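You operate a simulated robot arm through the tools that you are given. There is no shell and no other tool. Be economical: measure what you need, move in short steps, check, and stop when the job is done.

You run a simulated two-armed robot. Do the job below in one go: nothing can be reset, and whatever is moved stays where it is left.

## Task
Swap the green board on the notice stand for the blue one.
Fine: pull the black pin and lower the frame first, raise and pin it after; the green board goes on the free spot of the boards table. Where these are worked on the way, their far stop is far enough and under half their travel is too little: black pin, notice frame.

It is judged by the outcome, as a careful person would: the job done as asked, and still so three seconds after it is handed in. It fails if anything else is knocked over, pushed out of place, dropped, spilled or broken.

## Robot
Two 7-joint arms with two-finger parallel grippers on one trunk, on a base that drives. Base frame: it is fixed to the floor where the robot stands at the start and does not move with it; the origin is under the middle of the robot, x ahead of it, y to its left, z up. Lengths are in mm, angles in rad, forces in N, time in s.
The left shoulder is at the start at [60, 143, 965], the right one opposite. With the tool pointing down near the work surface each hand reaches from about 320 to 740 mm from the robot's upright axis, wherever it stands, measured 20 degrees to its own side. Places, roughly: black pin [600, 0, 900]; blue board, red board, yellow board [-1000, -1250, 750]; face of the notice frame [900, 0, 900]; notice frame [900, 0, 900]; top of the boards table [-1000, -1100, 700]. Payload 1.57 kg a hand.
The TCP of each hand is the grasp point between the finger pads, 30 mm short of the fingertips. In the tool frame z runs along the fingers and y along their closing line. The gripper opens to 110 mm. The fingers are 24 mm wide and 12 mm thick; the gripper's body (48 by 112 mm) begins 78 mm behind the TCP.
Orientation is told as [roll, pitch, yaw] about the base's x, y, z axes, in that order, counted from this pose: with the fingers straight down and closing along the base's y, the tool's x points along the base's -x, its y along +y and its z along -z.

## Interface
- The arms move only by the tool jog_arm. It takes "left_deltas", "right_deltas" or both (then of equal length, played together; a hand with none holds still); each is a list of rows, each an object (a shift or turn left out is 0, a gripper value left out holds the last) with "offset": the shift along the tool's x, y, z in units of 400 mm (1.0 is 400 mm), a list of three; "angular": the turn, a rotation vector about the tool's x, y, z in units of 90 degrees (1.0 is 90 degrees), a list of three; "hand": the finger opening in mm, from 0 to 110. In form: [{"offset": [dx, dy, dz], "angular": [wx, wy, wz], "hand": hand}, ...]. A call has 1 to 20 rows; each row is the pose to reach, as a shift and turn from the pose commanded when the call began, along the tool's axes at that moment. A call with a number of a shift or a turn outside -1 to 1 is refused whole. Rows are played at 5 a second. More than 50 mm and 0.15 rad between two rows, or a gripper value outside its range, and nothing of the call is played. Where a pose cannot be reached the arm comes as near as it can. A force on the tool above 90 N (or 10 N above the force at the start of the call, whichever is more), or a blocked arm, ends the call early, and 0.2 s more pass. The fingers move at their own pace (about 45 mm/s each) and stop on an object; they squeeze with about 25 N. The grip force told is the motor's: it shows also when the fingers shut on nothing. Time passes only in rows, and 0.2 s behind the last, so rows that repeat a pose let the fingers close. The reply holds the time, the measured pose of the TCP, the force on the tool along the base axes, the opening and the grip force, in the units named above and with some noise, with the torque about the TCP (base axes, N m) and any sound that the robot's microphone picked up, and new pictures: "show" is both (left out), scene, wrist or none (wrist: the cameras of the hands that moved).
- Cameras (640 x 400 px; columns grow to the right, rows downward): "scene" is now at [43.6, 14.8, 1570.2]; the picture's right is [0.19, -0.98, 0.00], its down [-0.77, -0.15, -0.62] and it looks along [0.61, 0.12, -0.78] (base axes); focal length 273 px, centre (320, 200). "left" rides on the left gripper at [70, -16, -141] in its tool frame; the picture's right is [0.23, 0.97, 0.00], its down [-0.86, 0.20, -0.48] and it looks along [-0.47, 0.11, 0.88] (tool axes); focal length 222 px, centre (320, 200). "right" rides on the right gripper at [70, 16, -141] in its tool frame; the picture's right is [-0.23, 0.97, 0.00], its down [-0.86, -0.20, -0.48] and it looks along [-0.47, -0.11, 0.88] (tool axes); focal length 222 px, centre (320, 200). There is no depth. A picture from a camera that has moved, and an enlarged one, comes with that camera's place and axes in the base frame and with its lens.
- lift_body(by): slides the trunk up (or, below 0, down) by that many mm; the arms and the scene camera ride with it, the base frame stays. It gives what a move gives, with no picture.
- base_move(legs): drives the robot by 1 to 6 legs, each [ahead, left, turn to the left] in mm, mm and rad, along the robot's own axes; the way and the turn of a leg run together, so that a leg with both is an arc; at most 1500 mm and 3.142 rad a leg. The arms and the cameras ride along, it lands a little off, and it stops where it bumps. It gives what a move gives, and a new picture of the scene camera.
- aim_head(pan, tilt): turns the head with the scene camera to pan (to the left, within 1.501 rad either way) and tilt (down, from -0.506 to 1.204), counted from straight ahead of the robot. It gives what a move gives, and a new picture of the scene camera.
- enlarge(camera, box): a new picture of the part [left, top, right, bottom] of that camera's present view, enlarged. It takes no simulated time.
- close_job(): hands the job in; it is judged then, once.

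Work in short steps. Places have to be worked out from the pictures, the camera data and where the tool is seen: move nearer, look again, correct. Check each grasp and each placing, and mend what went wrong. You have 120 turns and 260 pictures in all, those below and enlarged ones among them. Open the grippers and draw the arms clear of the work before you hand the job in, unless the task says otherwise; then end with one line.

The tools are called after "Emit:" as a command line: name --argument value ..., lists and objects as JSON in quotes. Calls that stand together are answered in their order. jog_arm: Moves the arms, as the interface text tells. Its arguments: {"type":"object","properties":{"left_deltas":{"type":"array","items":{"type":"object","properties":{"offset":{"type":"array","items":{"type":"number"}},"angular":{"type":"array","items":{"type":"number"}},"hand":{"type":"number"}}}},"right_deltas":{"type":"array","items":{"type":"object","properties":{"offset":{"type":"array","items":{"type":"number"}},"angular":{"type":"array","items":{"type":"number"}},"hand":{"type":"number"}}}},"show":{"type":"string","enum":["both","scene","wrist","none"]}},"required":[]} The other tools are called the same way: lift_body (by) slides the trunk up or down; base_move (legs) drives the base; aim_head (pan, tilt) turns the head that bears the scene camera; enlarge (camera, box) takes an enlarged picture of a part of a camera's view; close_job () hands the job in.

At the start:

```text
t: 0.0
left_tcp_pos: [404.4, 223.5, 1127.4]
left_tool_rot: [0.0, 0.001, 0.0]
left_wrist_force: [0.2, 0.4, 0.1]
left_torque: [0.03, -0.03, 0.02]
left_gripper_width: 110.2
left_finger_force: 0.0
right_tcp_pos: [426.7, -174.2, 1143.7]
right_tool_rot: [0.0, 0.0, 0.0]
right_wrist_force: [-0.8, 0.3, 0.3]
right_torque: [0.01, 0.01, -0.02]
right_gripper_width: 109.9
right_finger_force: 0.0
trunk travel left (down, up): [-564.0, 26.0]
robot x, y, heading: [0.7, 0.2, -0.002]
head pan, tilt: [0.195, 0.901]
```

scene: 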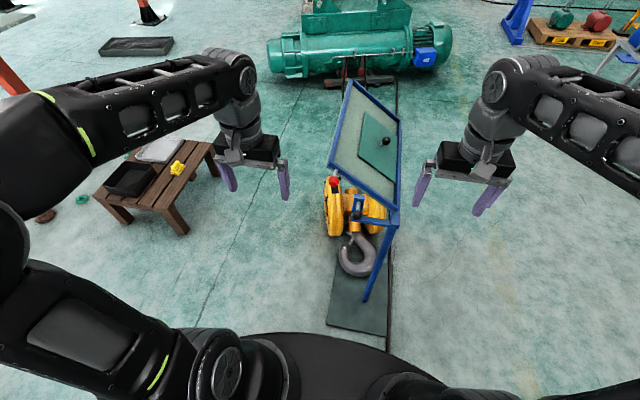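
right: 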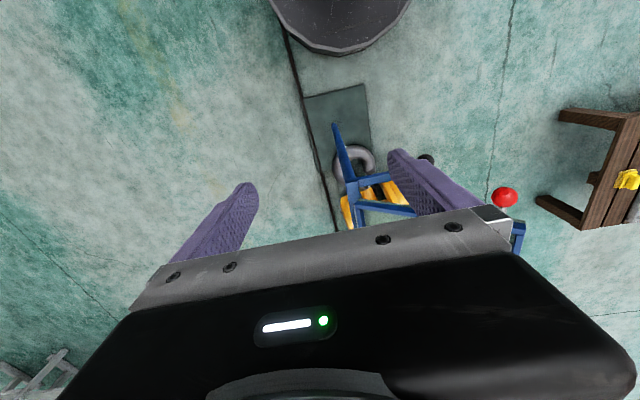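
left: 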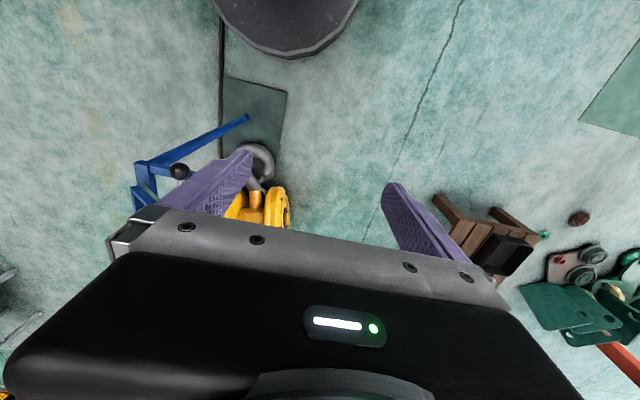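

The notice stand is ahead: a blue frame with a green board with a black knob, and a red knob on its left. I enlarge the picture to understand it.

Emit:
enlarge --camera "scene" --box '[290, 70, 430, 310]'

Emit:
aim_head --pan 0.0 --tilt 0.65

```text
1.67 times, centred on (360, 190) of scene
camera zoom: at [43.6, 14.8, 1570.2], right [0.19, -0.98, 0.0], down [-0.77, -0.15, -0.62], along [0.61, 0.12, -0.78], focal length 455 px, centre (253, 217)
```

zoom: 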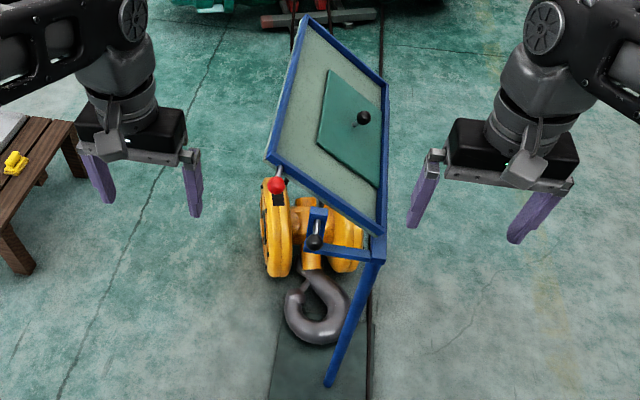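

```text
t: 0.8
left_tcp_pos: [403.4, 223.0, 1127.4]
left_tool_rot: [0.0, 0.0, 0.0]
left_wrist_force: [0.0, 0.4, -0.4]
left_torque: [-0.02, 0.01, 0.02]
left_gripper_width: 110.1
left_finger_force: 0.1
right_tcp_pos: [427.0, -174.4, 1142.0]
right_tool_rot: [-0.001, -0.001, -0.001]
right_wrist_force: [0.4, -0.6, 1.2]
right_torque: [0.02, 0.02, 0.01]
right_gripper_width: 110.0
right_finger_force: 0.1
trunk travel left (down, up): [-564.0, 26.0]
robot x, y, heading: [-0.1, -1.4, 0.002]
head pan, tilt: [0.0, 0.649]
camera scene: at [56.3, 0.3, 1590.6], right [0.0, -1.0, 0.0], down [-0.61, 0.0, -0.8], along [0.8, 0.0, -0.61], focal length 273 px, centre (320, 200)
```

scene: 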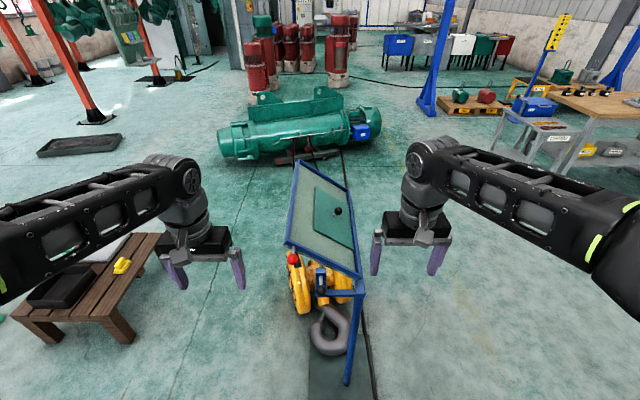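

Now I enlarge the stand from this view.

Emit:
enlarge --camera "scene" --box '[260, 220, 400, 307]'

Emit:
enlarge --camera "scene" --box '[250, 140, 410, 240]'

```text
4.57 times, centred on (330, 264) of scene
camera zoom: at [56.3, 0.3, 1590.6], right [0.0, -1.0, 0.0], down [-0.61, 0.0, -0.8], along [0.8, 0.0, -0.61], focal length 1247 px, centre (274, -90)
```

zoom: 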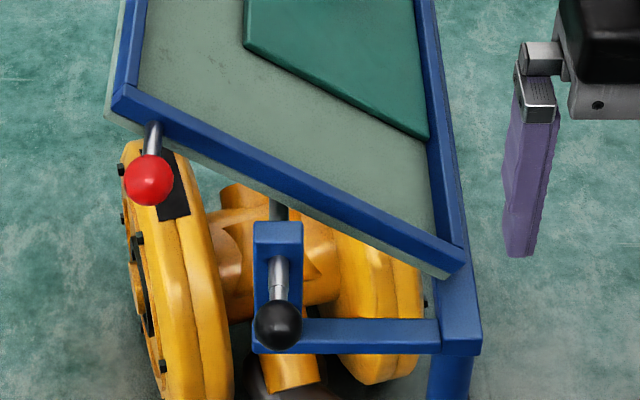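

```text
4.00 times, centred on (330, 190) of scene
camera zoom: at [56.3, 0.3, 1590.6], right [0.0, -1.0, 0.0], down [-0.61, 0.0, -0.8], along [0.8, 0.0, -0.61], focal length 1091 px, centre (280, 240)
```

zoom: 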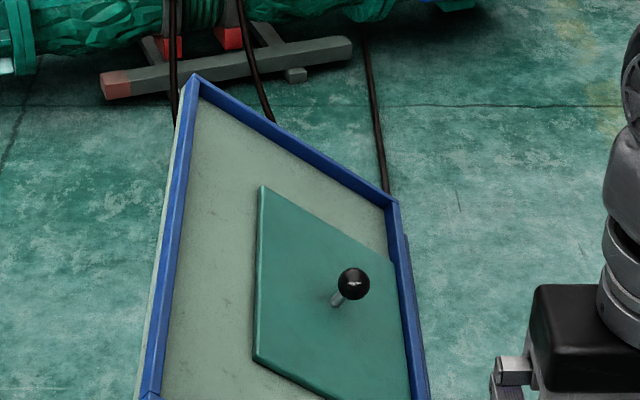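

Triangulating: red handle ball ≈[576,78,983], black pin ball ≈[525,-2,903], frame hinged along x at y≈-130, z≈842, sloping up to the left (~37°). I plan to hold the red knob with the left hand while pulling the pin with the right; I first turn both hands to point forward (closing vertically, slightly converging).

Emit:
jog_arm --left_deltas '[{"offset": [-0.0103, -0.0068, 0.0168], "angular": [-0.0386, -0.0606, 0.0606]}, {"offset": [-0.0206, -0.0135, 0.0335], "angular": [-0.0772, -0.1212, 0.1212]}, {"offset": [-0.0309, -0.0203, 0.0503], "angular": [-0.1158, -0.1818, 0.1818]}, {"offset": [-0.0412, -0.027, 0.067], "angular": [-0.1544, -0.2424, 0.2424]}, {"offset": [-0.0515, -0.0338, 0.0838], "angular": [-0.193, -0.303, 0.303]}, {"offset": [-0.0618, -0.0405, 0.1005], "angular": [-0.2316, -0.3636, 0.3636]}, {"offset": [-0.0721, -0.0473, 0.1173], "angular": [-0.2702, -0.4242, 0.4242]}, {"offset": [-0.0824, -0.054, 0.134], "angular": [-0.3088, -0.4848, 0.4848]}, {"offset": [-0.0927, -0.0608, 0.1508], "angular": [-0.3474, -0.5454, 0.5454]}, {"offset": [-0.103, -0.0675, 0.1675], "angular": [-0.386, -0.606, 0.606]}, {"offset": [-0.1133, -0.0743, 0.1843], "angular": [-0.4246, -0.6666, 0.6666]}, {"offset": [-0.1236, -0.081, 0.201], "angular": [-0.4632, -0.7272, 0.7272]}, {"offset": [-0.1339, -0.0878, 0.2178], "angular": [-0.5018, -0.7878, 0.7878]}, {"offset": [-0.1442, -0.0945, 0.2345], "angular": [-0.5404, -0.8484, 0.8484]}, {"offset": [-0.1545, -0.1013, 0.2513], "angular": [-0.579, -0.909, 0.909]}, {"offset": [-0.1648, -0.108, 0.268], "angular": [-0.6176, -0.9696, 0.9696]}]' --right_deltas '[{"offset": [-0.0005, 0.0069, 0.0284], "angular": [0.0386, -0.0606, -0.0606]}, {"offset": [-0.001, 0.0138, 0.0568], "angular": [0.0772, -0.1212, -0.1212]}, {"offset": [-0.0015, 0.0207, 0.0852], "angular": [0.1158, -0.1818, -0.1818]}, {"offset": [-0.002, 0.0276, 0.1136], "angular": [0.1544, -0.2424, -0.2424]}, {"offset": [-0.0025, 0.0345, 0.142], "angular": [0.193, -0.303, -0.303]}, {"offset": [-0.003, 0.0414, 0.1704], "angular": [0.2316, -0.3636, -0.3636]}, {"offset": [-0.0035, 0.0483, 0.1988], "angular": [0.2702, -0.4242, -0.4242]}, {"offset": [-0.004, 0.0552, 0.2272], "angular": [0.3088, -0.4848, -0.4848]}, {"offset": [-0.0045, 0.0621, 0.2556], "angular": [0.3474, -0.5454, -0.5454]}, {"offset": [-0.005, 0.069, 0.284], "angular": [0.386, -0.606, -0.606]}, {"offset": [-0.0055, 0.0759, 0.3124], "angular": [0.4246, -0.6666, -0.6666]}, {"offset": [-0.006, 0.0828, 0.3408], "angular": [0.4632, -0.7272, -0.7272]}, {"offset": [-0.0065, 0.0897, 0.3692], "angular": [0.5018, -0.7878, -0.7878]}, {"offset": [-0.007, 0.0966, 0.3976], "angular": [0.5404, -0.8484, -0.8484]}, {"offset": [-0.0075, 0.1035, 0.426], "angular": [0.579, -0.909, -0.909]}, {"offset": [-0.008, 0.1104, 0.4544], "angular": [0.6176, -0.9696, -0.9696]}]'

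```text
t: 4.2
left_tcp_pos: [491.2, 186.2, 1009.7]
left_tool_rot: [1.573, 0.005, -2.009]
left_wrist_force: [0.3, 0.4, 0.2]
left_torque: [0.0, 0.03, 0.01]
left_gripper_width: 110.2
left_finger_force: 0.1
left hand out of reach, approached as far as the arm can: row 7, 8, 9, 10, 11, 12, 13, 14, 15, 16
right_tcp_pos: [527.5, -91.3, 1002.9]
right_tool_rot: [-1.19, -0.172, 1.744]
right_wrist_force: [0.6, 0.3, 0.5]
right_torque: [0.03, -0.01, 0.0]
right_gripper_width: 110.0
right_finger_force: 0.0
right hand out of reach, approached as far as the arm can: row 7, 8, 9, 10, 11, 12, 13, 14, 15, 16
trunk travel left (down, up): [-564.0, 26.0]
robot x, y, heading: [-1.4, 1.4, -0.003]
head pan, tilt: [0.0, 0.649]
camera scene: at [56.5, -3.4, 1591.0], right [0.0, -1.0, 0.0], down [-0.6, 0.0, -0.8], along [0.8, 0.0, -0.6], focal length 273 px, centre (320, 200)
camera right: at [404.7, -190.3, 1027.7], right [-0.42, 0.31, -0.85], down [-0.5, 0.7, 0.51], along [0.76, 0.64, -0.14], focal length 222 px, centre (320, 200)
camera left: at [393.4, 307.8, 993.7], right [0.09, 0.2, 0.97], down [-0.8, -0.57, 0.19], along [0.6, -0.79, 0.11], focal length 222 px, centre (320, 200)
```

scene: 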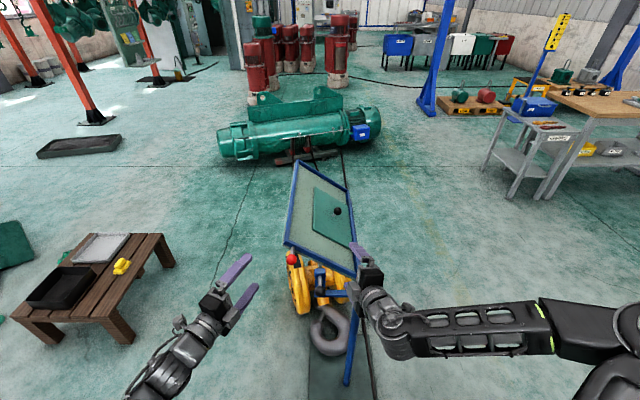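
right: 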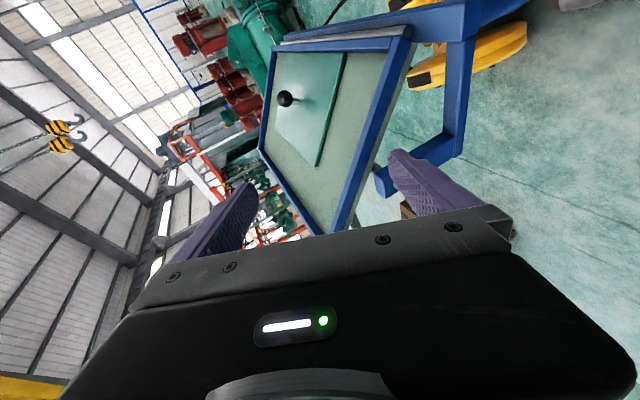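
left: 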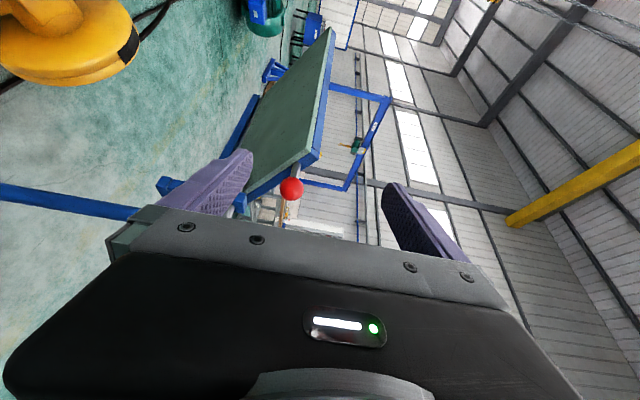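

The left hand has the wished orientation, but working this close is cramped for the right arm. I back the base off by 200 mm.

Emit:
base_move --legs '[[-200, 0, 0]]'

```text
t: 5.8
left_tcp_pos: [292.9, 188.4, 1009.3]
left_tool_rot: [1.572, 0.001, -2.005]
left_wrist_force: [-0.3, -0.5, -0.2]
left_torque: [0.0, 0.02, -0.02]
left_gripper_width: 110.0
left_finger_force: 0.0
right_tcp_pos: [328.3, -89.0, 1001.2]
right_tool_rot: [-1.187, -0.169, 1.745]
right_wrist_force: [0.6, 0.9, 0.4]
right_torque: [0.02, -0.01, 0.0]
right_gripper_width: 110.0
right_finger_force: 0.1
trunk travel left (down, up): [-564.0, 26.0]
robot x, y, heading: [-196.1, -0.9, 0.004]
head pan, tilt: [0.0, 0.649]
camera scene: at [-143.0, 0.1, 1590.8], right [0.0, -1.0, 0.0], down [-0.6, 0.0, -0.8], along [0.8, 0.0, -0.6], focal length 273 px, centre (320, 200)
```

scene: 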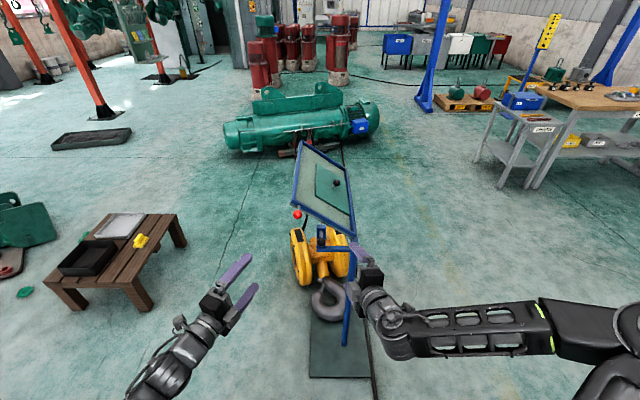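

I move both hands to pre-grasp poses, about 60–70 mm before the two balls, with the right hand's orientation corrected.

Emit:
jog_arm --left_deltas '[{"offset": [0.008, -0.0108, 0.1013]}, {"offset": [0.016, -0.0217, 0.2027]}, {"offset": [0.024, -0.0325, 0.304]}, {"offset": [0.032, -0.0433, 0.4053]}, {"offset": [0.04, -0.0542, 0.5067]}, {"offset": [0.048, -0.065, 0.608]}]' --right_deltas '[{"offset": [-0.0071, 0.0176, 0.0704], "angular": [0.038, -0.0237, -0.0229]}, {"offset": [-0.0143, 0.0352, 0.1409], "angular": [0.076, -0.0475, -0.0458]}, {"offset": [-0.0214, 0.0529, 0.2113], "angular": [0.114, -0.0712, -0.0686]}, {"offset": [-0.0285, 0.0705, 0.2817], "angular": [0.152, -0.095, -0.0915]}, {"offset": [-0.0357, 0.0881, 0.3522], "angular": [0.19, -0.1187, -0.1144]}, {"offset": [-0.0428, 0.1057, 0.4226], "angular": [0.228, -0.1425, -0.1373]}]'

```text
t: 7.2
left_tcp_pos: [525.0, 104.9, 980.4]
left_tool_rot: [1.57, 0.0, -2.003]
left_wrist_force: [-0.1, -0.4, -0.5]
left_torque: [0.01, 0.01, -0.02]
left_gripper_width: 110.1
left_finger_force: 0.1
right_tcp_pos: [484.9, -90.0, 932.8]
right_tool_rot: [-1.546, 0.0, 2.059]
right_wrist_force: [-0.3, -0.3, -0.5]
right_torque: [-0.02, 0.01, 0.01]
right_gripper_width: 109.6
right_finger_force: 0.1
right hand out of reach, approached as far as the arm can: row 1, 2, 3, 4, 5, 6
trunk travel left (down, up): [-564.0, 26.0]
robot x, y, heading: [-197.2, -0.4, 0.001]
head pan, tilt: [0.0, 0.649]
camera scene: at [-140.5, -0.7, 1590.6], right [0.0, -1.0, 0.0], down [-0.61, 0.0, -0.8], along [0.8, 0.0, -0.61], focal length 273 px, centre (320, 200)
camera right: at [392.5, -219.1, 921.2], right [-0.13, 0.19, -0.97], down [-0.82, 0.53, 0.21], along [0.56, 0.82, 0.09], focal length 222 px, centre (320, 200)
camera left: at [426.6, 225.7, 963.9], right [0.1, 0.21, 0.97], down [-0.79, -0.57, 0.2], along [0.6, -0.79, 0.11], focal length 222 px, centre (320, 200)
```

scene: 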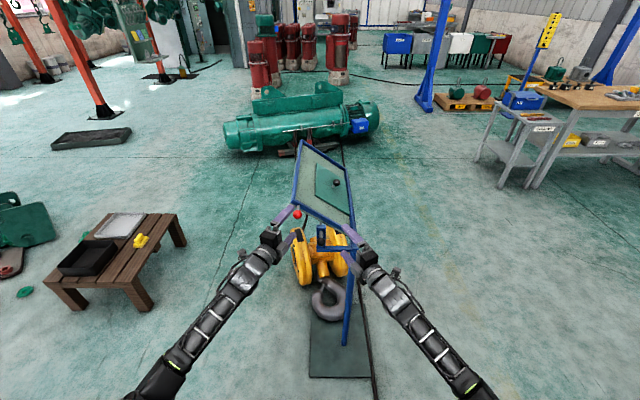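
right: 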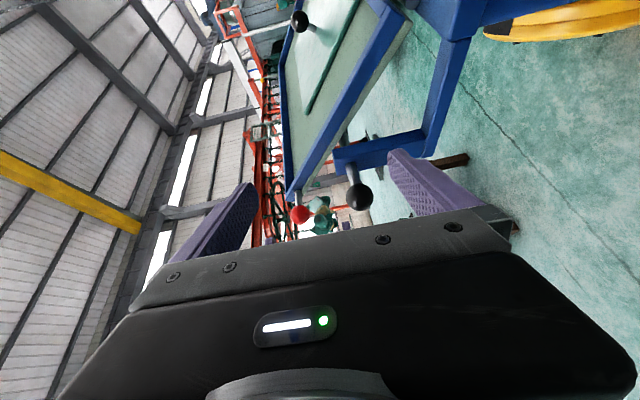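
left: 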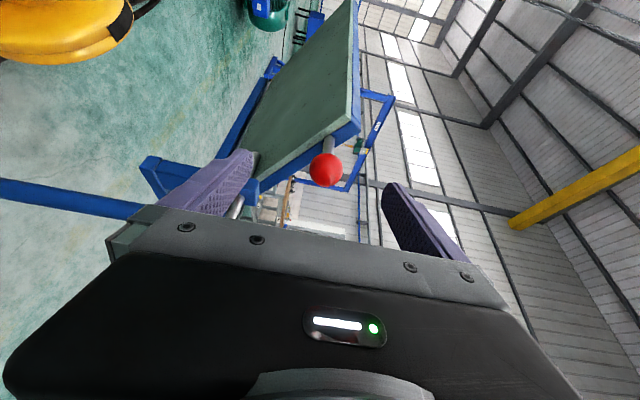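

Both ball estimates are confirmed (red ≈[577,77,985]). I bring the left hand onto the red ball with a narrower opening, then close.

Emit:
jog_arm --left_deltas '[{"offset": [0, 0.0115, 0.0], "hand": 70}, {"offset": [-0.002, 0.0115, 0.03], "hand": 70}, {"offset": [-0.005, 0.0115, 0.08], "hand": 70}, {"offset": [-0.008, 0.0115, 0.128], "hand": 70}, {"offset": [-0.008, 0.0115, 0.128], "hand": 70}]' --show "wrist"

Emit:
enlarge --camera "scene" --box '[270, 190, 380, 280]'

```text
t: 8.4
left_tcp_pos: [569.2, 79.6, 987.7]
left_tool_rot: [1.57, 0.001, -2.002]
left_wrist_force: [0.1, 0.3, -0.4]
left_torque: [-0.02, 0.01, 0.01]
left_gripper_width: 70.0
left_finger_force: 0.0
right_tcp_pos: [483.4, -89.7, 933.9]
right_tool_rot: [-1.543, -0.001, 2.059]
right_wrist_force: [0.9, -0.5, -0.2]
right_torque: [0.0, 0.02, 0.03]
right_gripper_width: 109.9
right_finger_force: 0.1
trunk travel left (down, up): [-564.0, 26.0]
robot x, y, heading: [-199.5, 1.3, 0.003]
head pan, tilt: [0.0, 0.649]
camera left: at [470.2, 202.1, 971.3], right [0.1, 0.21, 0.97], down [-0.79, -0.57, 0.2], along [0.6, -0.79, 0.11], focal length 222 px, centre (320, 200)
```

left: 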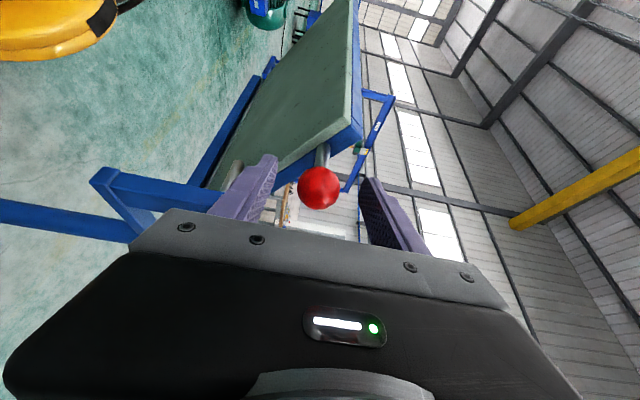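

```text
4.44 times, centred on (325, 235) of scene
camera zoom: at [-141.6, 0.1, 1590.7], right [0.0, -1.0, 0.0], down [-0.6, 0.0, -0.8], along [0.8, 0.0, -0.6], focal length 1213 px, centre (298, 44)
```

zoom: 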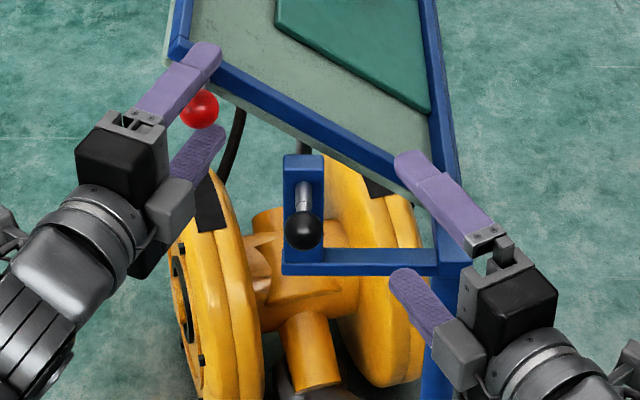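

The left hand brackets the red ball, so I close on it. The right hand struggled at that yaw, so I try coming more from the side (yaw +27°) to a spot 60 mm before the black ball at ≈[534,-3,899].

Emit:
jog_arm --left_deltas '[{"hand": 10}, {"hand": 10}, {"hand": 10}, {"hand": 10}, {"hand": 10}, {"hand": 10}]' --right_deltas '[{"offset": [-0.013, 0.0175, 0.016], "angular": [0, -0.06, 0]}, {"offset": [-0.026, 0.035, 0.032], "angular": [0, -0.12, 0]}, {"offset": [-0.038, 0.053, 0.049], "angular": [0, -0.18, 0]}, {"offset": [-0.051, 0.07, 0.066], "angular": [0, -0.24, 0]}, {"offset": [-0.064, 0.0875, 0.082], "angular": [0, -0.3, 0]}, {"offset": [-0.064, 0.0875, 0.082], "angular": [0, -0.3, 0]}]'

```text
t: 9.8
left_tcp_pos: [569.8, 80.1, 985.8]
left_tool_rot: [1.569, 0.0, -2.007]
left_wrist_force: [-6.0, 0.6, -9.7]
left_torque: [0.03, 0.05, -0.12]
left_gripper_width: 31.1
left_finger_force: 39.7
right_tcp_pos: [499.4, -54.0, 897.0]
right_tool_rot: [-1.548, -0.015, 2.529]
right_wrist_force: [0.2, 0.1, 1.0]
right_torque: [-0.02, -0.03, -0.02]
right_gripper_width: 110.0
right_finger_force: 0.1
trunk travel left (down, up): [-564.0, 26.0]
robot x, y, heading: [-199.1, 1.4, 0.002]
head pan, tilt: [0.0, 0.649]
camera scene: at [-141.2, 0.1, 1590.6], right [0.0, -1.0, 0.0], down [-0.6, 0.0, -0.8], along [0.8, 0.0, -0.6], focal length 273 px, centre (320, 200)
camera right: at [474.7, -211.9, 884.4], right [-0.21, 0.12, -0.97], down [-0.97, 0.1, 0.22], along [0.13, 0.99, 0.09], focal length 222 px, centre (320, 200)
camera left: at [470.1, 201.9, 970.3], right [0.1, 0.21, 0.97], down [-0.79, -0.57, 0.2], along [0.6, -0.79, 0.11], focal length 222 px, centre (320, 200)
```

scene: 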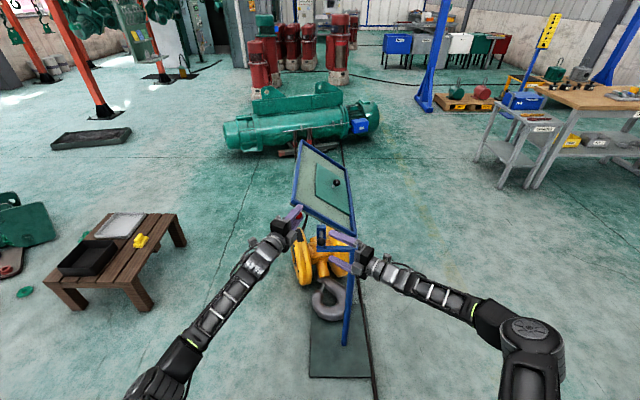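
right: 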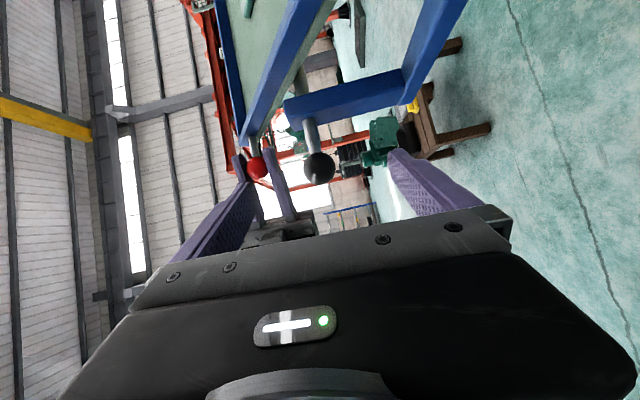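
left: 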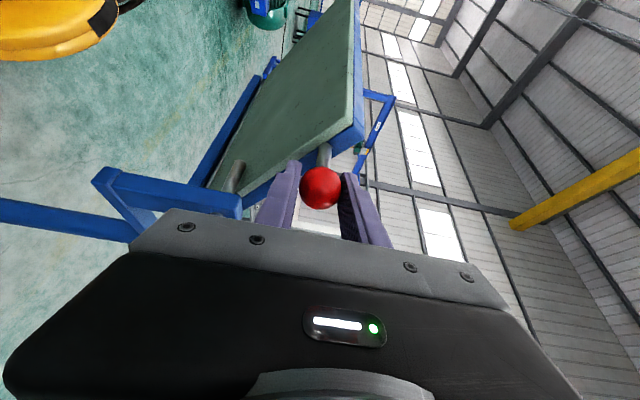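

The left hand holds the red knob (31 mm). The right hand is well aimed, so I go in 56 mm and close on the black ball.

Emit:
jog_arm --right_deltas '[{"hand": 60}, {"hand": 60, "offset": [0, -0.002, 0.03]}, {"hand": 60, "offset": [-0.001, -0.004, 0.08]}, {"hand": 60, "offset": [-0.0025, -0.004, 0.14]}, {"hand": 60, "offset": [-0.0025, -0.004, 0.14]}, {"hand": 10, "offset": [-0.0025, -0.004, 0.14]}, {"hand": 10, "offset": [-0.0025, -0.004, 0.14]}, {"hand": 10, "offset": [-0.0025, -0.004, 0.14]}, {"hand": 10, "offset": [-0.0025, -0.004, 0.14]}]'

```text
t: 11.8
left_tcp_pos: [569.1, 80.1, 986.4]
left_tool_rot: [1.57, 0.0, -2.006]
left_wrist_force: [-14.3, 0.2, -17.2]
left_torque: [-0.03, 0.18, 0.07]
left_gripper_width: 31.1
left_finger_force: 40.5
right_tcp_pos: [533.9, -7.1, 897.8]
right_tool_rot: [-1.548, -0.012, 2.528]
right_wrist_force: [-0.6, 0.2, -3.7]
right_torque: [-0.02, 0.03, -0.04]
right_gripper_width: 30.8
right_finger_force: 34.3
trunk travel left (down, up): [-564.0, 26.0]
robot x, y, heading: [-198.9, 3.4, 0.004]
head pan, tilt: [0.0, 0.649]
camera scene: at [-141.0, 0.2, 1590.6], right [0.0, -1.0, 0.0], down [-0.6, 0.0, -0.8], along [0.8, 0.0, -0.6], focal length 273 px, centre (320, 200)
camera right: at [508.7, -164.2, 884.8], right [-0.21, 0.12, -0.97], down [-0.97, 0.1, 0.22], along [0.13, 0.99, 0.09], focal length 222 px, centre (320, 200)
```

scene: 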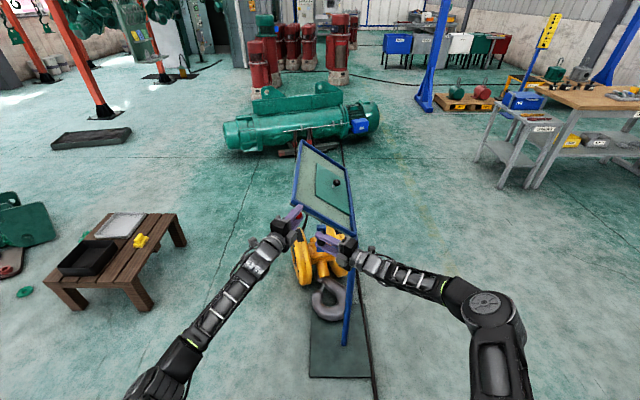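
right: 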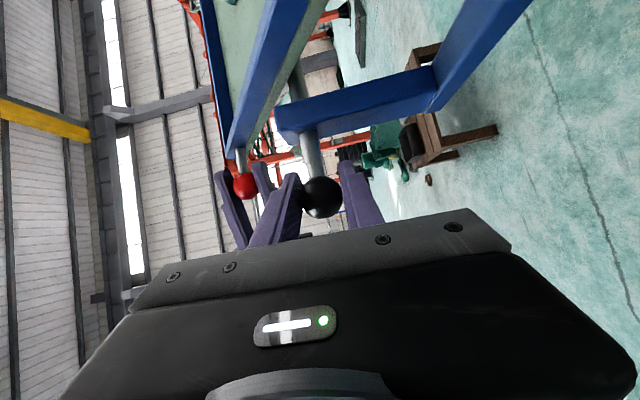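

Black ball gripped (30.8 mm). I pull it in -x by 50 mm in small rows and watch the force.

Emit:
jog_arm --right_deltas '[{"offset": [-0.0205, 0, -0.0144]}, {"offset": [-0.041, 0, -0.0288]}, {"offset": [-0.0614, 0, -0.0431]}, {"offset": [-0.0818, 0, -0.0575]}, {"offset": [-0.1022, 0, -0.0719]}]'

```text
t: 13.0
left_tcp_pos: [571.2, 79.1, 985.6]
left_tool_rot: [1.573, -0.002, -2.009]
left_wrist_force: [-35.2, 3.0, -12.5]
left_torque: [-0.08, 0.17, -0.45]
left_gripper_width: 31.5
left_finger_force: 40.5
right_tcp_pos: [485.2, -6.8, 897.1]
right_tool_rot: [-1.543, -0.014, 2.524]
right_wrist_force: [32.6, 8.5, -19.4]
right_torque: [-0.09, -0.06, -0.22]
right_gripper_width: 30.9
right_finger_force: 40.0
trunk travel left (down, up): [-564.0, 26.0]
robot x, y, heading: [-196.5, 1.9, 0.004]
head pan, tilt: [0.0, 0.649]
camera scene: at [-138.1, 1.9, 1590.4], right [0.0, -1.0, 0.0], down [-0.61, 0.0, -0.8], along [0.8, 0.0, -0.61], focal length 273 px, centre (320, 200)
camera right: at [460.7, -164.4, 885.6], right [-0.21, 0.12, -0.97], down [-0.97, 0.11, 0.23], along [0.13, 0.99, 0.09], focal length 222 px, centre (320, 200)
```

scene: 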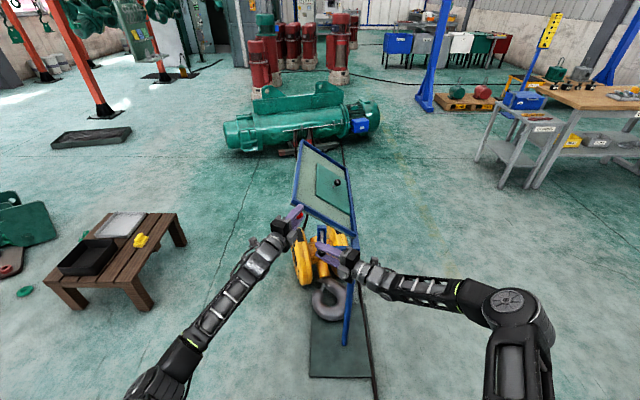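
right: 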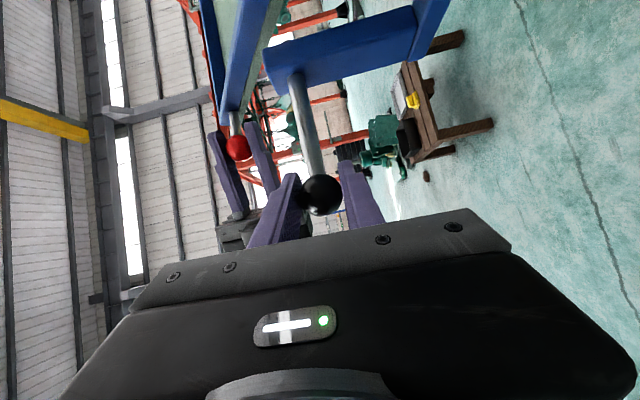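

The pin came 49 mm, with no stub visible behind the bracket now. I try another 20 mm to find the far stop.

Emit:
jog_arm --right_deltas '[{"offset": [-0.01, 0, -0.0072]}, {"offset": [-0.0205, 0, -0.0144]}, {"offset": [-0.03, 0, -0.0215]}, {"offset": [-0.041, 0, -0.0288]}]'

```text
t: 14.0
left_tcp_pos: [570.8, 79.2, 985.4]
left_tool_rot: [1.568, 0.0, -2.004]
left_wrist_force: [-4.5, -4.7, -10.6]
left_torque: [-0.02, 0.15, 0.18]
left_gripper_width: 31.3
left_finger_force: 40.7
right_tcp_pos: [459.4, -4.6, 897.9]
right_tool_rot: [-1.547, -0.016, 2.535]
right_wrist_force: [-0.4, 5.1, -8.2]
right_torque: [-0.12, 0.14, 0.32]
right_gripper_width: 26.3
right_finger_force: 16.4
trunk travel left (down, up): [-564.0, 26.0]
robot x, y, heading: [-194.3, -1.1, 0.007]
head pan, tilt: [0.0, 0.649]
camera scene: at [-140.1, -0.1, 1590.7], right [0.0, -1.0, 0.0], down [-0.61, 0.0, -0.8], along [0.8, 0.0, -0.61], focal length 273 px, centre (320, 200)
camera right: at [435.7, -162.3, 885.1], right [-0.21, 0.12, -0.97], down [-0.97, 0.1, 0.22], along [0.12, 0.99, 0.1], focal length 222 px, centre (320, 200)
```

scene: 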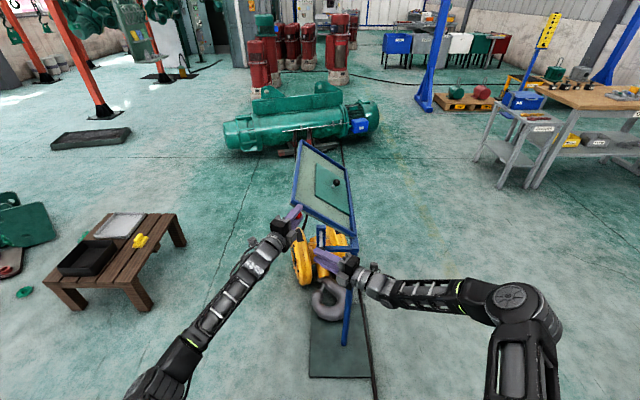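
right: 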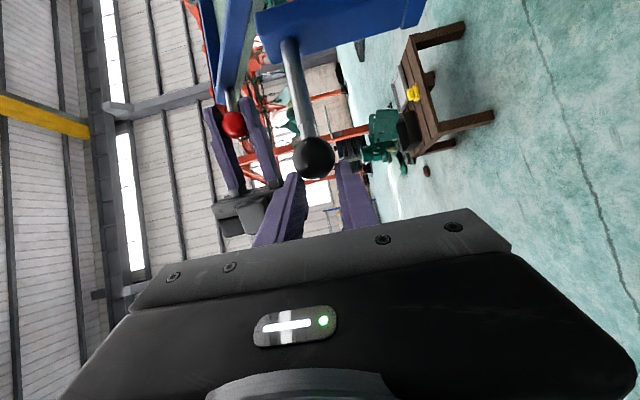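

The pin is at its far stop (ball slipped free at ≈x 485, ~50 mm travel). I withdraw the right hand and start lowering the frame with the left along an arc about the hinge.

Emit:
jog_arm --right_deltas '[{"hand": 60, "offset": [-0.02, 0, -0.05]}, {"hand": 60, "offset": [-0.04, 0, -0.12]}, {"hand": 60, "offset": [-0.04, 0, -0.22]}, {"hand": 60, "offset": [-0.04, 0, -0.32]}, {"hand": 60, "offset": [-0.04, 0, -0.4]}]' --show "none"

Emit:
jog_arm --left_deltas '[{"offset": [0.0127, -0.0225, -0.0059]}, {"offset": [0.0254, -0.045, -0.0118]}, {"offset": [0.037, -0.0694, -0.017]}, {"offset": [0.0485, -0.0938, -0.0225]}]'

```text
t: 15.2
left_tcp_pos: [570.9, 79.9, 985.9]
left_tool_rot: [1.569, 0.001, -2.004]
left_wrist_force: [3.6, -4.9, -10.4]
left_torque: [0.07, 0.07, 0.77]
left_gripper_width: 31.2
left_finger_force: 40.6
right_tcp_pos: [356.7, -127.3, 901.3]
right_tool_rot: [-1.549, -0.015, 2.528]
right_wrist_force: [-0.1, 0.4, -0.7]
right_torque: [0.02, 0.02, -0.03]
right_gripper_width: 59.8
right_finger_force: 0.1
trunk travel left (down, up): [-564.0, 26.0]
robot x, y, heading: [-199.6, -2.1, 0.006]
head pan, tilt: [0.0, 0.649]
```

```text
t: 16.2
left_tcp_pos: [569.2, 104.8, 949.0]
left_tool_rot: [1.57, -0.001, -2.001]
left_wrist_force: [24.8, 2.2, 9.4]
left_torque: [-0.5, -0.03, 0.18]
left_gripper_width: 31.1
left_finger_force: 40.1
right_tcp_pos: [359.5, -126.3, 901.0]
right_tool_rot: [-1.546, -0.015, 2.53]
right_wrist_force: [0.6, 0.2, 0.0]
right_torque: [-0.02, 0.04, -0.01]
right_gripper_width: 59.9
right_finger_force: 0.1
trunk travel left (down, up): [-564.0, 26.0]
robot x, y, heading: [-196.5, 3.5, 0.005]
head pan, tilt: [0.0, 0.649]
camera scene: at [-139.0, 0.5, 1590.7], right [0.0, -1.0, 0.0], down [-0.61, 0.0, -0.8], along [0.8, 0.0, -0.61], focal length 273 px, centre (320, 200)
camera left: at [469.8, 226.8, 933.0], right [0.09, 0.21, 0.97], down [-0.79, -0.58, 0.2], along [0.6, -0.79, 0.11], focal length 222 px, centre (320, 200)
```

scene: 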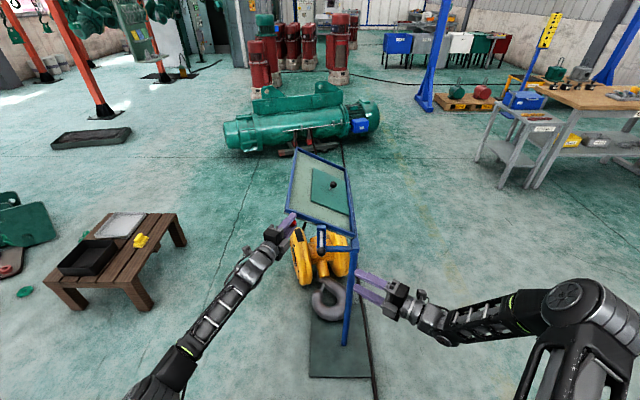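
left: 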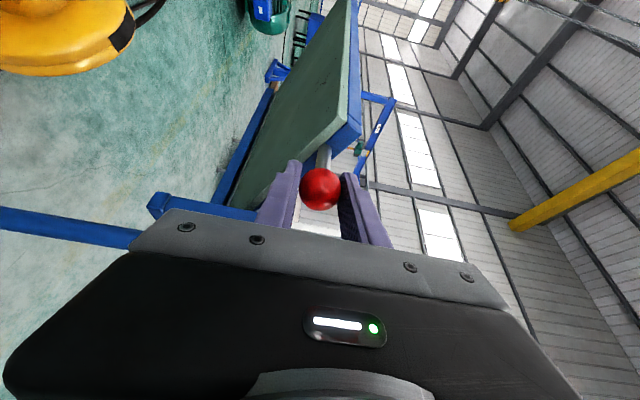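

The frame is following. I continue to about 10°.

Emit:
jog_arm --left_deltas '[{"offset": [0.0095, -0.0254, -0.0044]}, {"offset": [0.019, -0.0508, -0.0088]}, {"offset": [0.0265, -0.077, -0.0123]}, {"offset": [0.034, -0.103, -0.0158]}, {"offset": [0.0395, -0.13, -0.0183]}, {"offset": [0.0449, -0.157, -0.0208]}]'

```text
t: 17.6
left_tcp_pos: [567.9, 126.7, 887.3]
left_tool_rot: [1.571, -0.003, -2.004]
left_wrist_force: [11.1, 19.0, 9.1]
left_torque: [-0.14, -0.07, 0.52]
left_gripper_width: 31.0
left_finger_force: 40.3
right_tcp_pos: [356.4, -125.6, 902.2]
right_tool_rot: [-1.546, -0.012, 2.528]
right_wrist_force: [-0.3, -0.7, 0.4]
right_torque: [-0.03, -0.03, 0.0]
right_gripper_width: 60.3
right_finger_force: 0.1
trunk travel left (down, up): [-564.0, 26.0]
robot x, y, heading: [-198.3, -1.2, 0.002]
head pan, tilt: [0.0, 0.649]
camera scene: at [-141.3, 2.4, 1590.7], right [0.0, -1.0, 0.0], down [-0.6, 0.0, -0.8], along [0.8, 0.0, -0.6], focal length 273 px, centre (320, 200)
camera left: at [468.7, 248.3, 870.6], right [0.1, 0.21, 0.97], down [-0.79, -0.58, 0.2], along [0.6, -0.79, 0.11], focal length 222 px, centre (320, 200)
```

scene: 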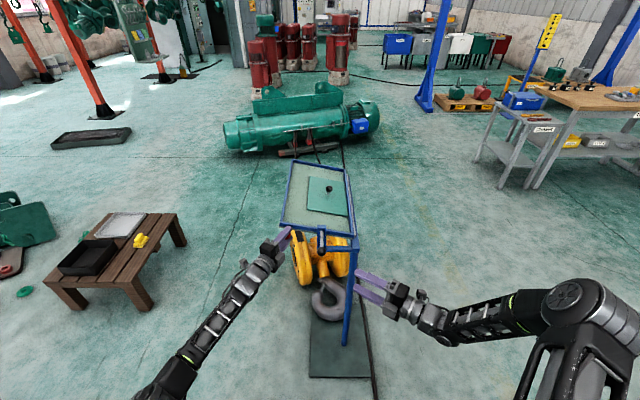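
left: 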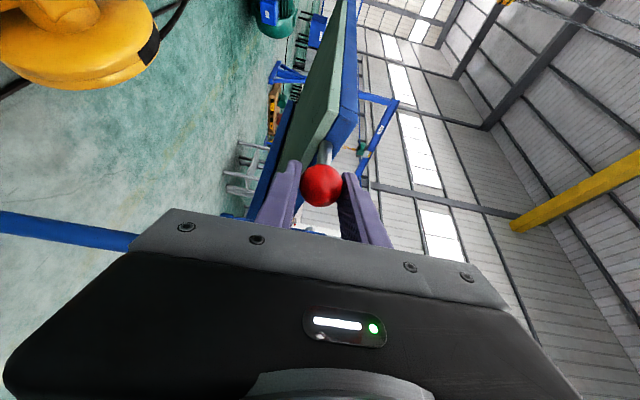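

About 10° remains. I continue nearly straight down 43 mm in small rows.

Emit:
jog_arm --left_deltas '[{"offset": [0, -0.0275, 0]}, {"offset": [0, -0.055, 0]}, {"offset": [0, -0.082, 0]}, {"offset": [0, -0.108, 0]}]'

```text
t: 18.6
left_tcp_pos: [569.1, 130.9, 850.6]
left_tool_rot: [1.568, 0.0, -2.022]
left_wrist_force: [-29.2, 10.2, 5.2]
left_torque: [-0.44, 0.01, 0.16]
left_gripper_width: 31.2
left_finger_force: 39.5
left hand out of reach, approached as far as the arm can: row 2, 3, 4
right_tcp_pos: [353.7, -126.3, 902.7]
right_tool_rot: [-1.547, -0.011, 2.53]
right_wrist_force: [-0.1, -1.0, 0.3]
right_torque: [-0.02, -0.01, -0.02]
right_gripper_width: 59.7
right_finger_force: 0.0
trunk travel left (down, up): [-564.0, 26.0]
robot x, y, heading: [-198.5, -0.6, 0.004]
head pan, tilt: [0.0, 0.649]
camera scene: at [-146.3, 1.1, 1590.8], right [0.0, -1.0, 0.0], down [-0.6, 0.0, -0.8], along [0.8, 0.0, -0.6], focal length 273 px, centre (320, 200)
camera left: at [472.2, 254.7, 835.1], right [0.1, 0.2, 0.97], down [-0.8, -0.56, 0.2], along [0.59, -0.8, 0.11], focal length 222 px, centre (320, 200)
```

scene: 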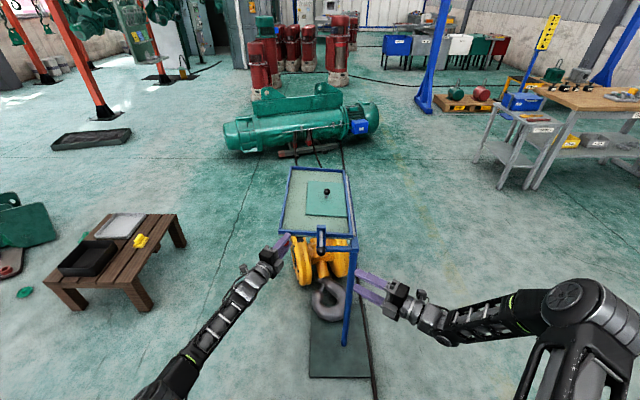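
left: 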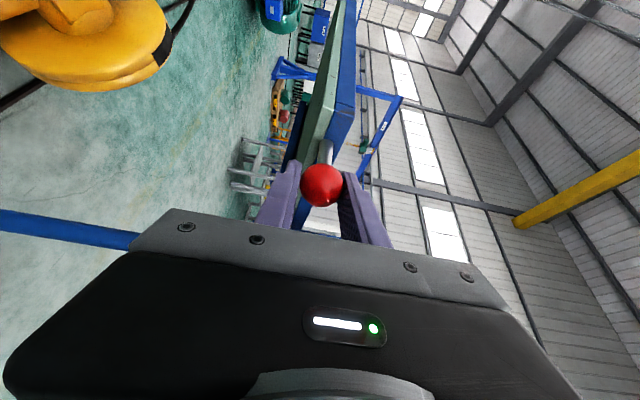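

The frame is nearly flat but the arm is at its limit; I use the trunk to lower a bit more and feel for the stop.

Emit:
lift_body --by -12

Emit:
enlarge --camera "scene" --box '[260, 150, 400, 260]'

```text
t: 19.2
left_tcp_pos: [569.8, 131.5, 838.8]
left_tool_rot: [1.564, 0.002, -2.019]
left_wrist_force: [-30.1, 2.4, 1.8]
left_torque: [-0.23, -0.06, -0.33]
left_gripper_width: 31.3
left_finger_force: 40.3
right_tcp_pos: [354.0, -126.9, 891.3]
right_tool_rot: [-1.548, -0.013, 2.53]
right_wrist_force: [-0.2, 0.1, 0.4]
right_torque: [0.01, -0.03, 0.02]
right_gripper_width: 59.9
right_finger_force: 0.1
trunk travel left (down, up): [-552.0, 38.0]
robot x, y, heading: [-200.8, -0.5, 0.003]
head pan, tilt: [0.0, 0.649]
```

```text
3.64 times, centred on (330, 205) of scene
camera zoom: at [-145.3, 0.3, 1578.7], right [0.0, -1.0, 0.0], down [-0.6, 0.0, -0.8], along [0.8, 0.0, -0.6], focal length 992 px, centre (284, 182)
```

zoom: 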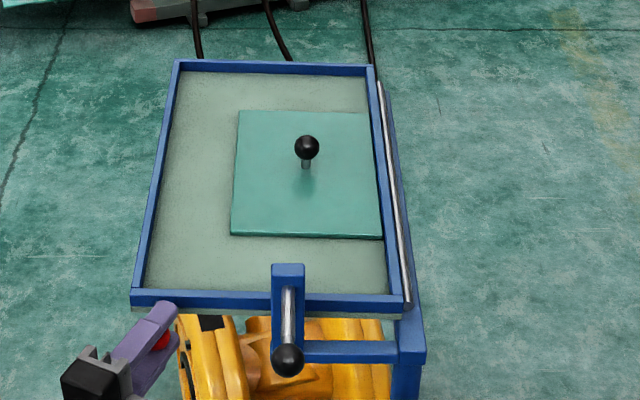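

No stop felt yet; a further small step down.

Emit:
lift_body --by -12

```text
t: 19.8
left_tcp_pos: [570.4, 132.0, 829.8]
left_tool_rot: [1.572, 0.004, -2.018]
left_wrist_force: [-19.1, -0.4, 13.2]
left_torque: [-0.02, -0.32, -0.42]
left_gripper_width: 31.2
left_finger_force: 40.4
right_tcp_pos: [354.1, -126.7, 879.4]
right_tool_rot: [-1.551, -0.013, 2.529]
right_wrist_force: [0.3, -0.2, 0.0]
right_torque: [0.06, -0.02, 0.02]
right_gripper_width: 60.0
right_finger_force: 0.2
trunk travel left (down, up): [-540.0, 50.0]
robot x, y, heading: [-198.6, -0.3, 0.005]
head pan, tilt: [0.0, 0.649]
```

The stop is reached (frame flat, +13 N). I release the red knob, back the left hand off, and begin straightening the right hand.

Emit:
jog_arm --left_deltas '[{"hand": 70}, {"hand": 70}, {"hand": 70, "offset": [0, 0, -0.1]}, {"hand": 70, "offset": [0, 0, -0.2]}, {"hand": 70, "offset": [0, 0, -0.3]}, {"hand": 70, "offset": [0, 0, -0.4]}]' --right_deltas '[{"angular": [0, 0.05, 0]}, {"angular": [0, 0.1, 0]}, {"angular": [0, 0.15, 0]}, {"angular": [0, 0.2, 0]}, {"angular": [0, 0.25, 0]}, {"angular": [0, 0.3, 0]}]' --show "scene"

Emit:
jog_arm --left_deltas '[{"offset": [-0.0105, 0.0402, -0.0311], "angular": [0.0363, 0.057, -0.057]}, {"offset": [-0.0211, 0.0803, -0.0621], "angular": [0.0726, 0.114, -0.114]}, {"offset": [-0.0316, 0.1205, -0.0932], "angular": [0.1089, 0.171, -0.171]}, {"offset": [-0.0421, 0.1606, -0.1242], "angular": [0.1452, 0.228, -0.228]}, {"offset": [-0.0527, 0.2008, -0.1553], "angular": [0.1815, 0.285, -0.285]}, {"offset": [-0.0632, 0.2409, -0.1864], "angular": [0.2178, 0.342, -0.342]}, {"offset": [-0.0737, 0.2811, -0.2174], "angular": [0.2541, 0.399, -0.399]}, {"offset": [-0.0842, 0.3212, -0.2485], "angular": [0.2904, 0.456, -0.456]}, {"offset": [-0.0948, 0.3614, -0.2795], "angular": [0.3267, 0.513, -0.513]}, {"offset": [-0.1053, 0.4015, -0.3106], "angular": [0.363, 0.57, -0.57]}, {"offset": [-0.1158, 0.4417, -0.3417], "angular": [0.3993, 0.627, -0.627]}, {"offset": [-0.1264, 0.4818, -0.3727], "angular": [0.4356, 0.684, -0.684]}, {"offset": [-0.1369, 0.522, -0.4038], "angular": [0.4719, 0.741, -0.741]}, {"offset": [-0.1474, 0.5621, -0.4348], "angular": [0.5082, 0.798, -0.798]}, {"offset": [-0.158, 0.6023, -0.4659], "angular": [0.5445, 0.855, -0.855]}, {"offset": [-0.1685, 0.6424, -0.497], "angular": [0.5808, 0.912, -0.912]}, {"offset": [-0.179, 0.6826, -0.528], "angular": [0.6175, 0.9696, -0.9696]}]' --right_deltas '[{"offset": [-0.0026, -0.0352, -0.0197], "angular": [-0.0351, 0.0583, 0.0583]}, {"offset": [-0.0053, -0.0703, -0.0394], "angular": [-0.0702, 0.1167, 0.1167]}, {"offset": [-0.008, -0.1055, -0.0591], "angular": [-0.1053, 0.175, 0.175]}, {"offset": [-0.0106, -0.1406, -0.0788], "angular": [-0.1404, 0.2334, 0.2334]}, {"offset": [-0.0132, -0.1758, -0.0985], "angular": [-0.1755, 0.2917, 0.2917]}, {"offset": [-0.0159, -0.2109, -0.1182], "angular": [-0.2106, 0.3501, 0.3501]}, {"offset": [-0.0186, -0.2461, -0.1379], "angular": [-0.2457, 0.4084, 0.4084]}, {"offset": [-0.0212, -0.2812, -0.1576], "angular": [-0.2808, 0.4668, 0.4668]}, {"offset": [-0.0238, -0.3164, -0.1773], "angular": [-0.3159, 0.5251, 0.5251]}, {"offset": [-0.0265, -0.3515, -0.197], "angular": [-0.351, 0.5835, 0.5835]}, {"offset": [-0.0292, -0.3867, -0.2167], "angular": [-0.3861, 0.6418, 0.6418]}, {"offset": [-0.0318, -0.4218, -0.2364], "angular": [-0.4212, 0.7002, 0.7002]}, {"offset": [-0.0344, -0.457, -0.2561], "angular": [-0.4563, 0.7585, 0.7585]}, {"offset": [-0.0371, -0.4921, -0.2758], "angular": [-0.4914, 0.8169, 0.8169]}, {"offset": [-0.0398, -0.5273, -0.2955], "angular": [-0.5265, 0.8752, 0.8752]}, {"offset": [-0.0424, -0.5624, -0.3152], "angular": [-0.5616, 0.9336, 0.9336]}, {"offset": [-0.045, -0.5976, -0.3349], "angular": [-0.597, 0.992, 0.992]}]' --show "scene"

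```text
t: 21.2
left_tcp_pos: [429.5, 199.7, 825.8]
left_tool_rot: [1.566, 0.0, -2.018]
left_wrist_force: [-0.2, -0.2, 0.2]
left_torque: [0.02, 0.02, 0.0]
left_gripper_width: 70.1
left_finger_force: 0.1
right_tcp_pos: [356.6, -127.3, 878.5]
right_tool_rot: [-1.544, -0.002, 2.057]
right_wrist_force: [0.4, 0.2, 0.3]
right_torque: [-0.02, -0.01, 0.0]
right_gripper_width: 60.1
right_finger_force: 0.0
trunk travel left (down, up): [-540.0, 50.0]
robot x, y, heading: [-197.1, -0.4, 0.008]
head pan, tilt: [0.0, 0.649]
camera scene: at [-142.0, 0.4, 1566.7], right [0.0, -1.0, 0.0], down [-0.6, 0.0, -0.8], along [0.8, 0.0, -0.6], focal length 273 px, centre (320, 200)
```

scene: 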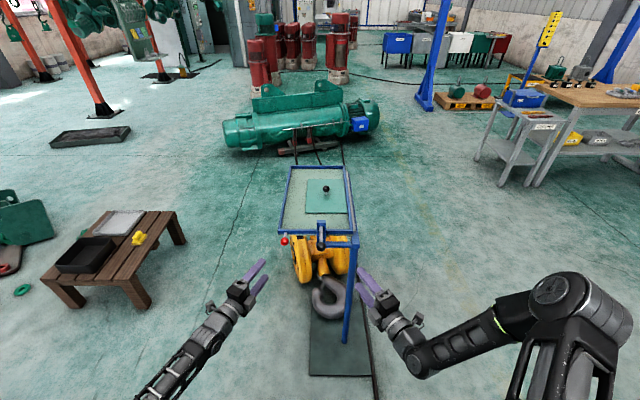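

```text
t: 24.8
left_tcp_pos: [208.2, 225.1, 1101.5]
left_tool_rot: [0.002, 0.005, -0.009]
left_wrist_force: [-1.2, -0.3, 0.3]
left_torque: [0.03, -0.01, 0.02]
left_gripper_width: 70.1
left_finger_force: 0.1
left hand out of reach, approached as far as the arm can: row 1, 2, 3, 4, 5, 6
right_tcp_pos: [238.5, -169.4, 1114.2]
right_tool_rot: [-0.024, 0.01, 0.025]
right_wrist_force: [0.0, 0.0, 1.1]
right_torque: [0.02, 0.0, 0.0]
right_gripper_width: 59.9
right_finger_force: 0.0
right hand out of reach, approached as far as the arm can: row 5, 6, 7, 17
trunk travel left (down, up): [-540.0, 50.0]
robot x, y, heading: [-195.7, -2.4, 0.004]
head pan, tilt: [0.0, 0.649]
camera scene: at [-141.9, -0.7, 1566.7], right [0.0, -1.0, 0.0], down [-0.6, 0.0, -0.8], along [0.8, 0.0, -0.6], focal length 273 px, centre (320, 200)
```

scene: 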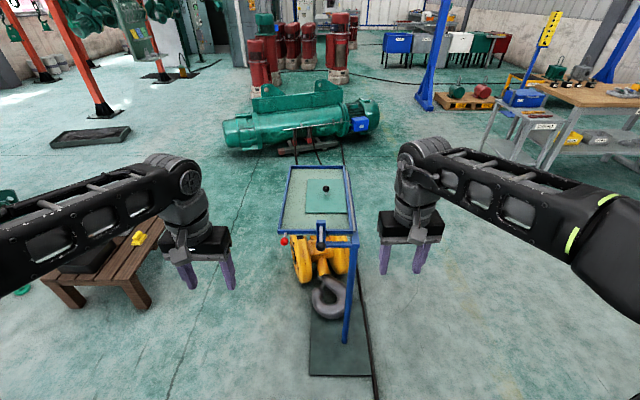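

The arms are back in a compact pose and the frame stays down. I drive round to the right-hand side of the stand to face it.

Emit:
base_move --legs '[[0, -700, 0], [820, 0, 0], [0, 0, 1.571]]'

```text
t: 36.5
left_tcp_pos: [355.3, -312.0, 1101.4]
left_tool_rot: [0.001, 0.006, 1.623]
left_wrist_force: [-0.2, 0.0, 0.8]
left_torque: [0.03, -0.03, 0.01]
left_gripper_width: 70.1
left_finger_force: 0.0
right_tcp_pos: [749.8, -256.8, 1114.2]
right_tool_rot: [-0.024, 0.01, 1.657]
right_wrist_force: [0.0, -0.3, 0.1]
right_torque: [-0.03, 0.01, -0.02]
right_gripper_width: 60.1
right_finger_force: 0.1
trunk travel left (down, up): [-540.0, 50.0]
robot x, y, heading: [611.2, -703.1, 1.637]
head pan, tilt: [0.0, 0.649]
camera scene: at [603.8, -645.9, 1566.7], right [1.0, 0.07, 0.0], down [0.04, -0.6, -0.8], along [-0.05, 0.79, -0.6], focal length 273 px, centre (320, 200)
```

scene: 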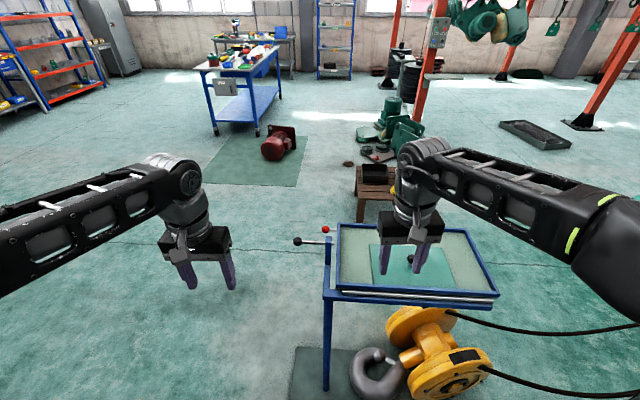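

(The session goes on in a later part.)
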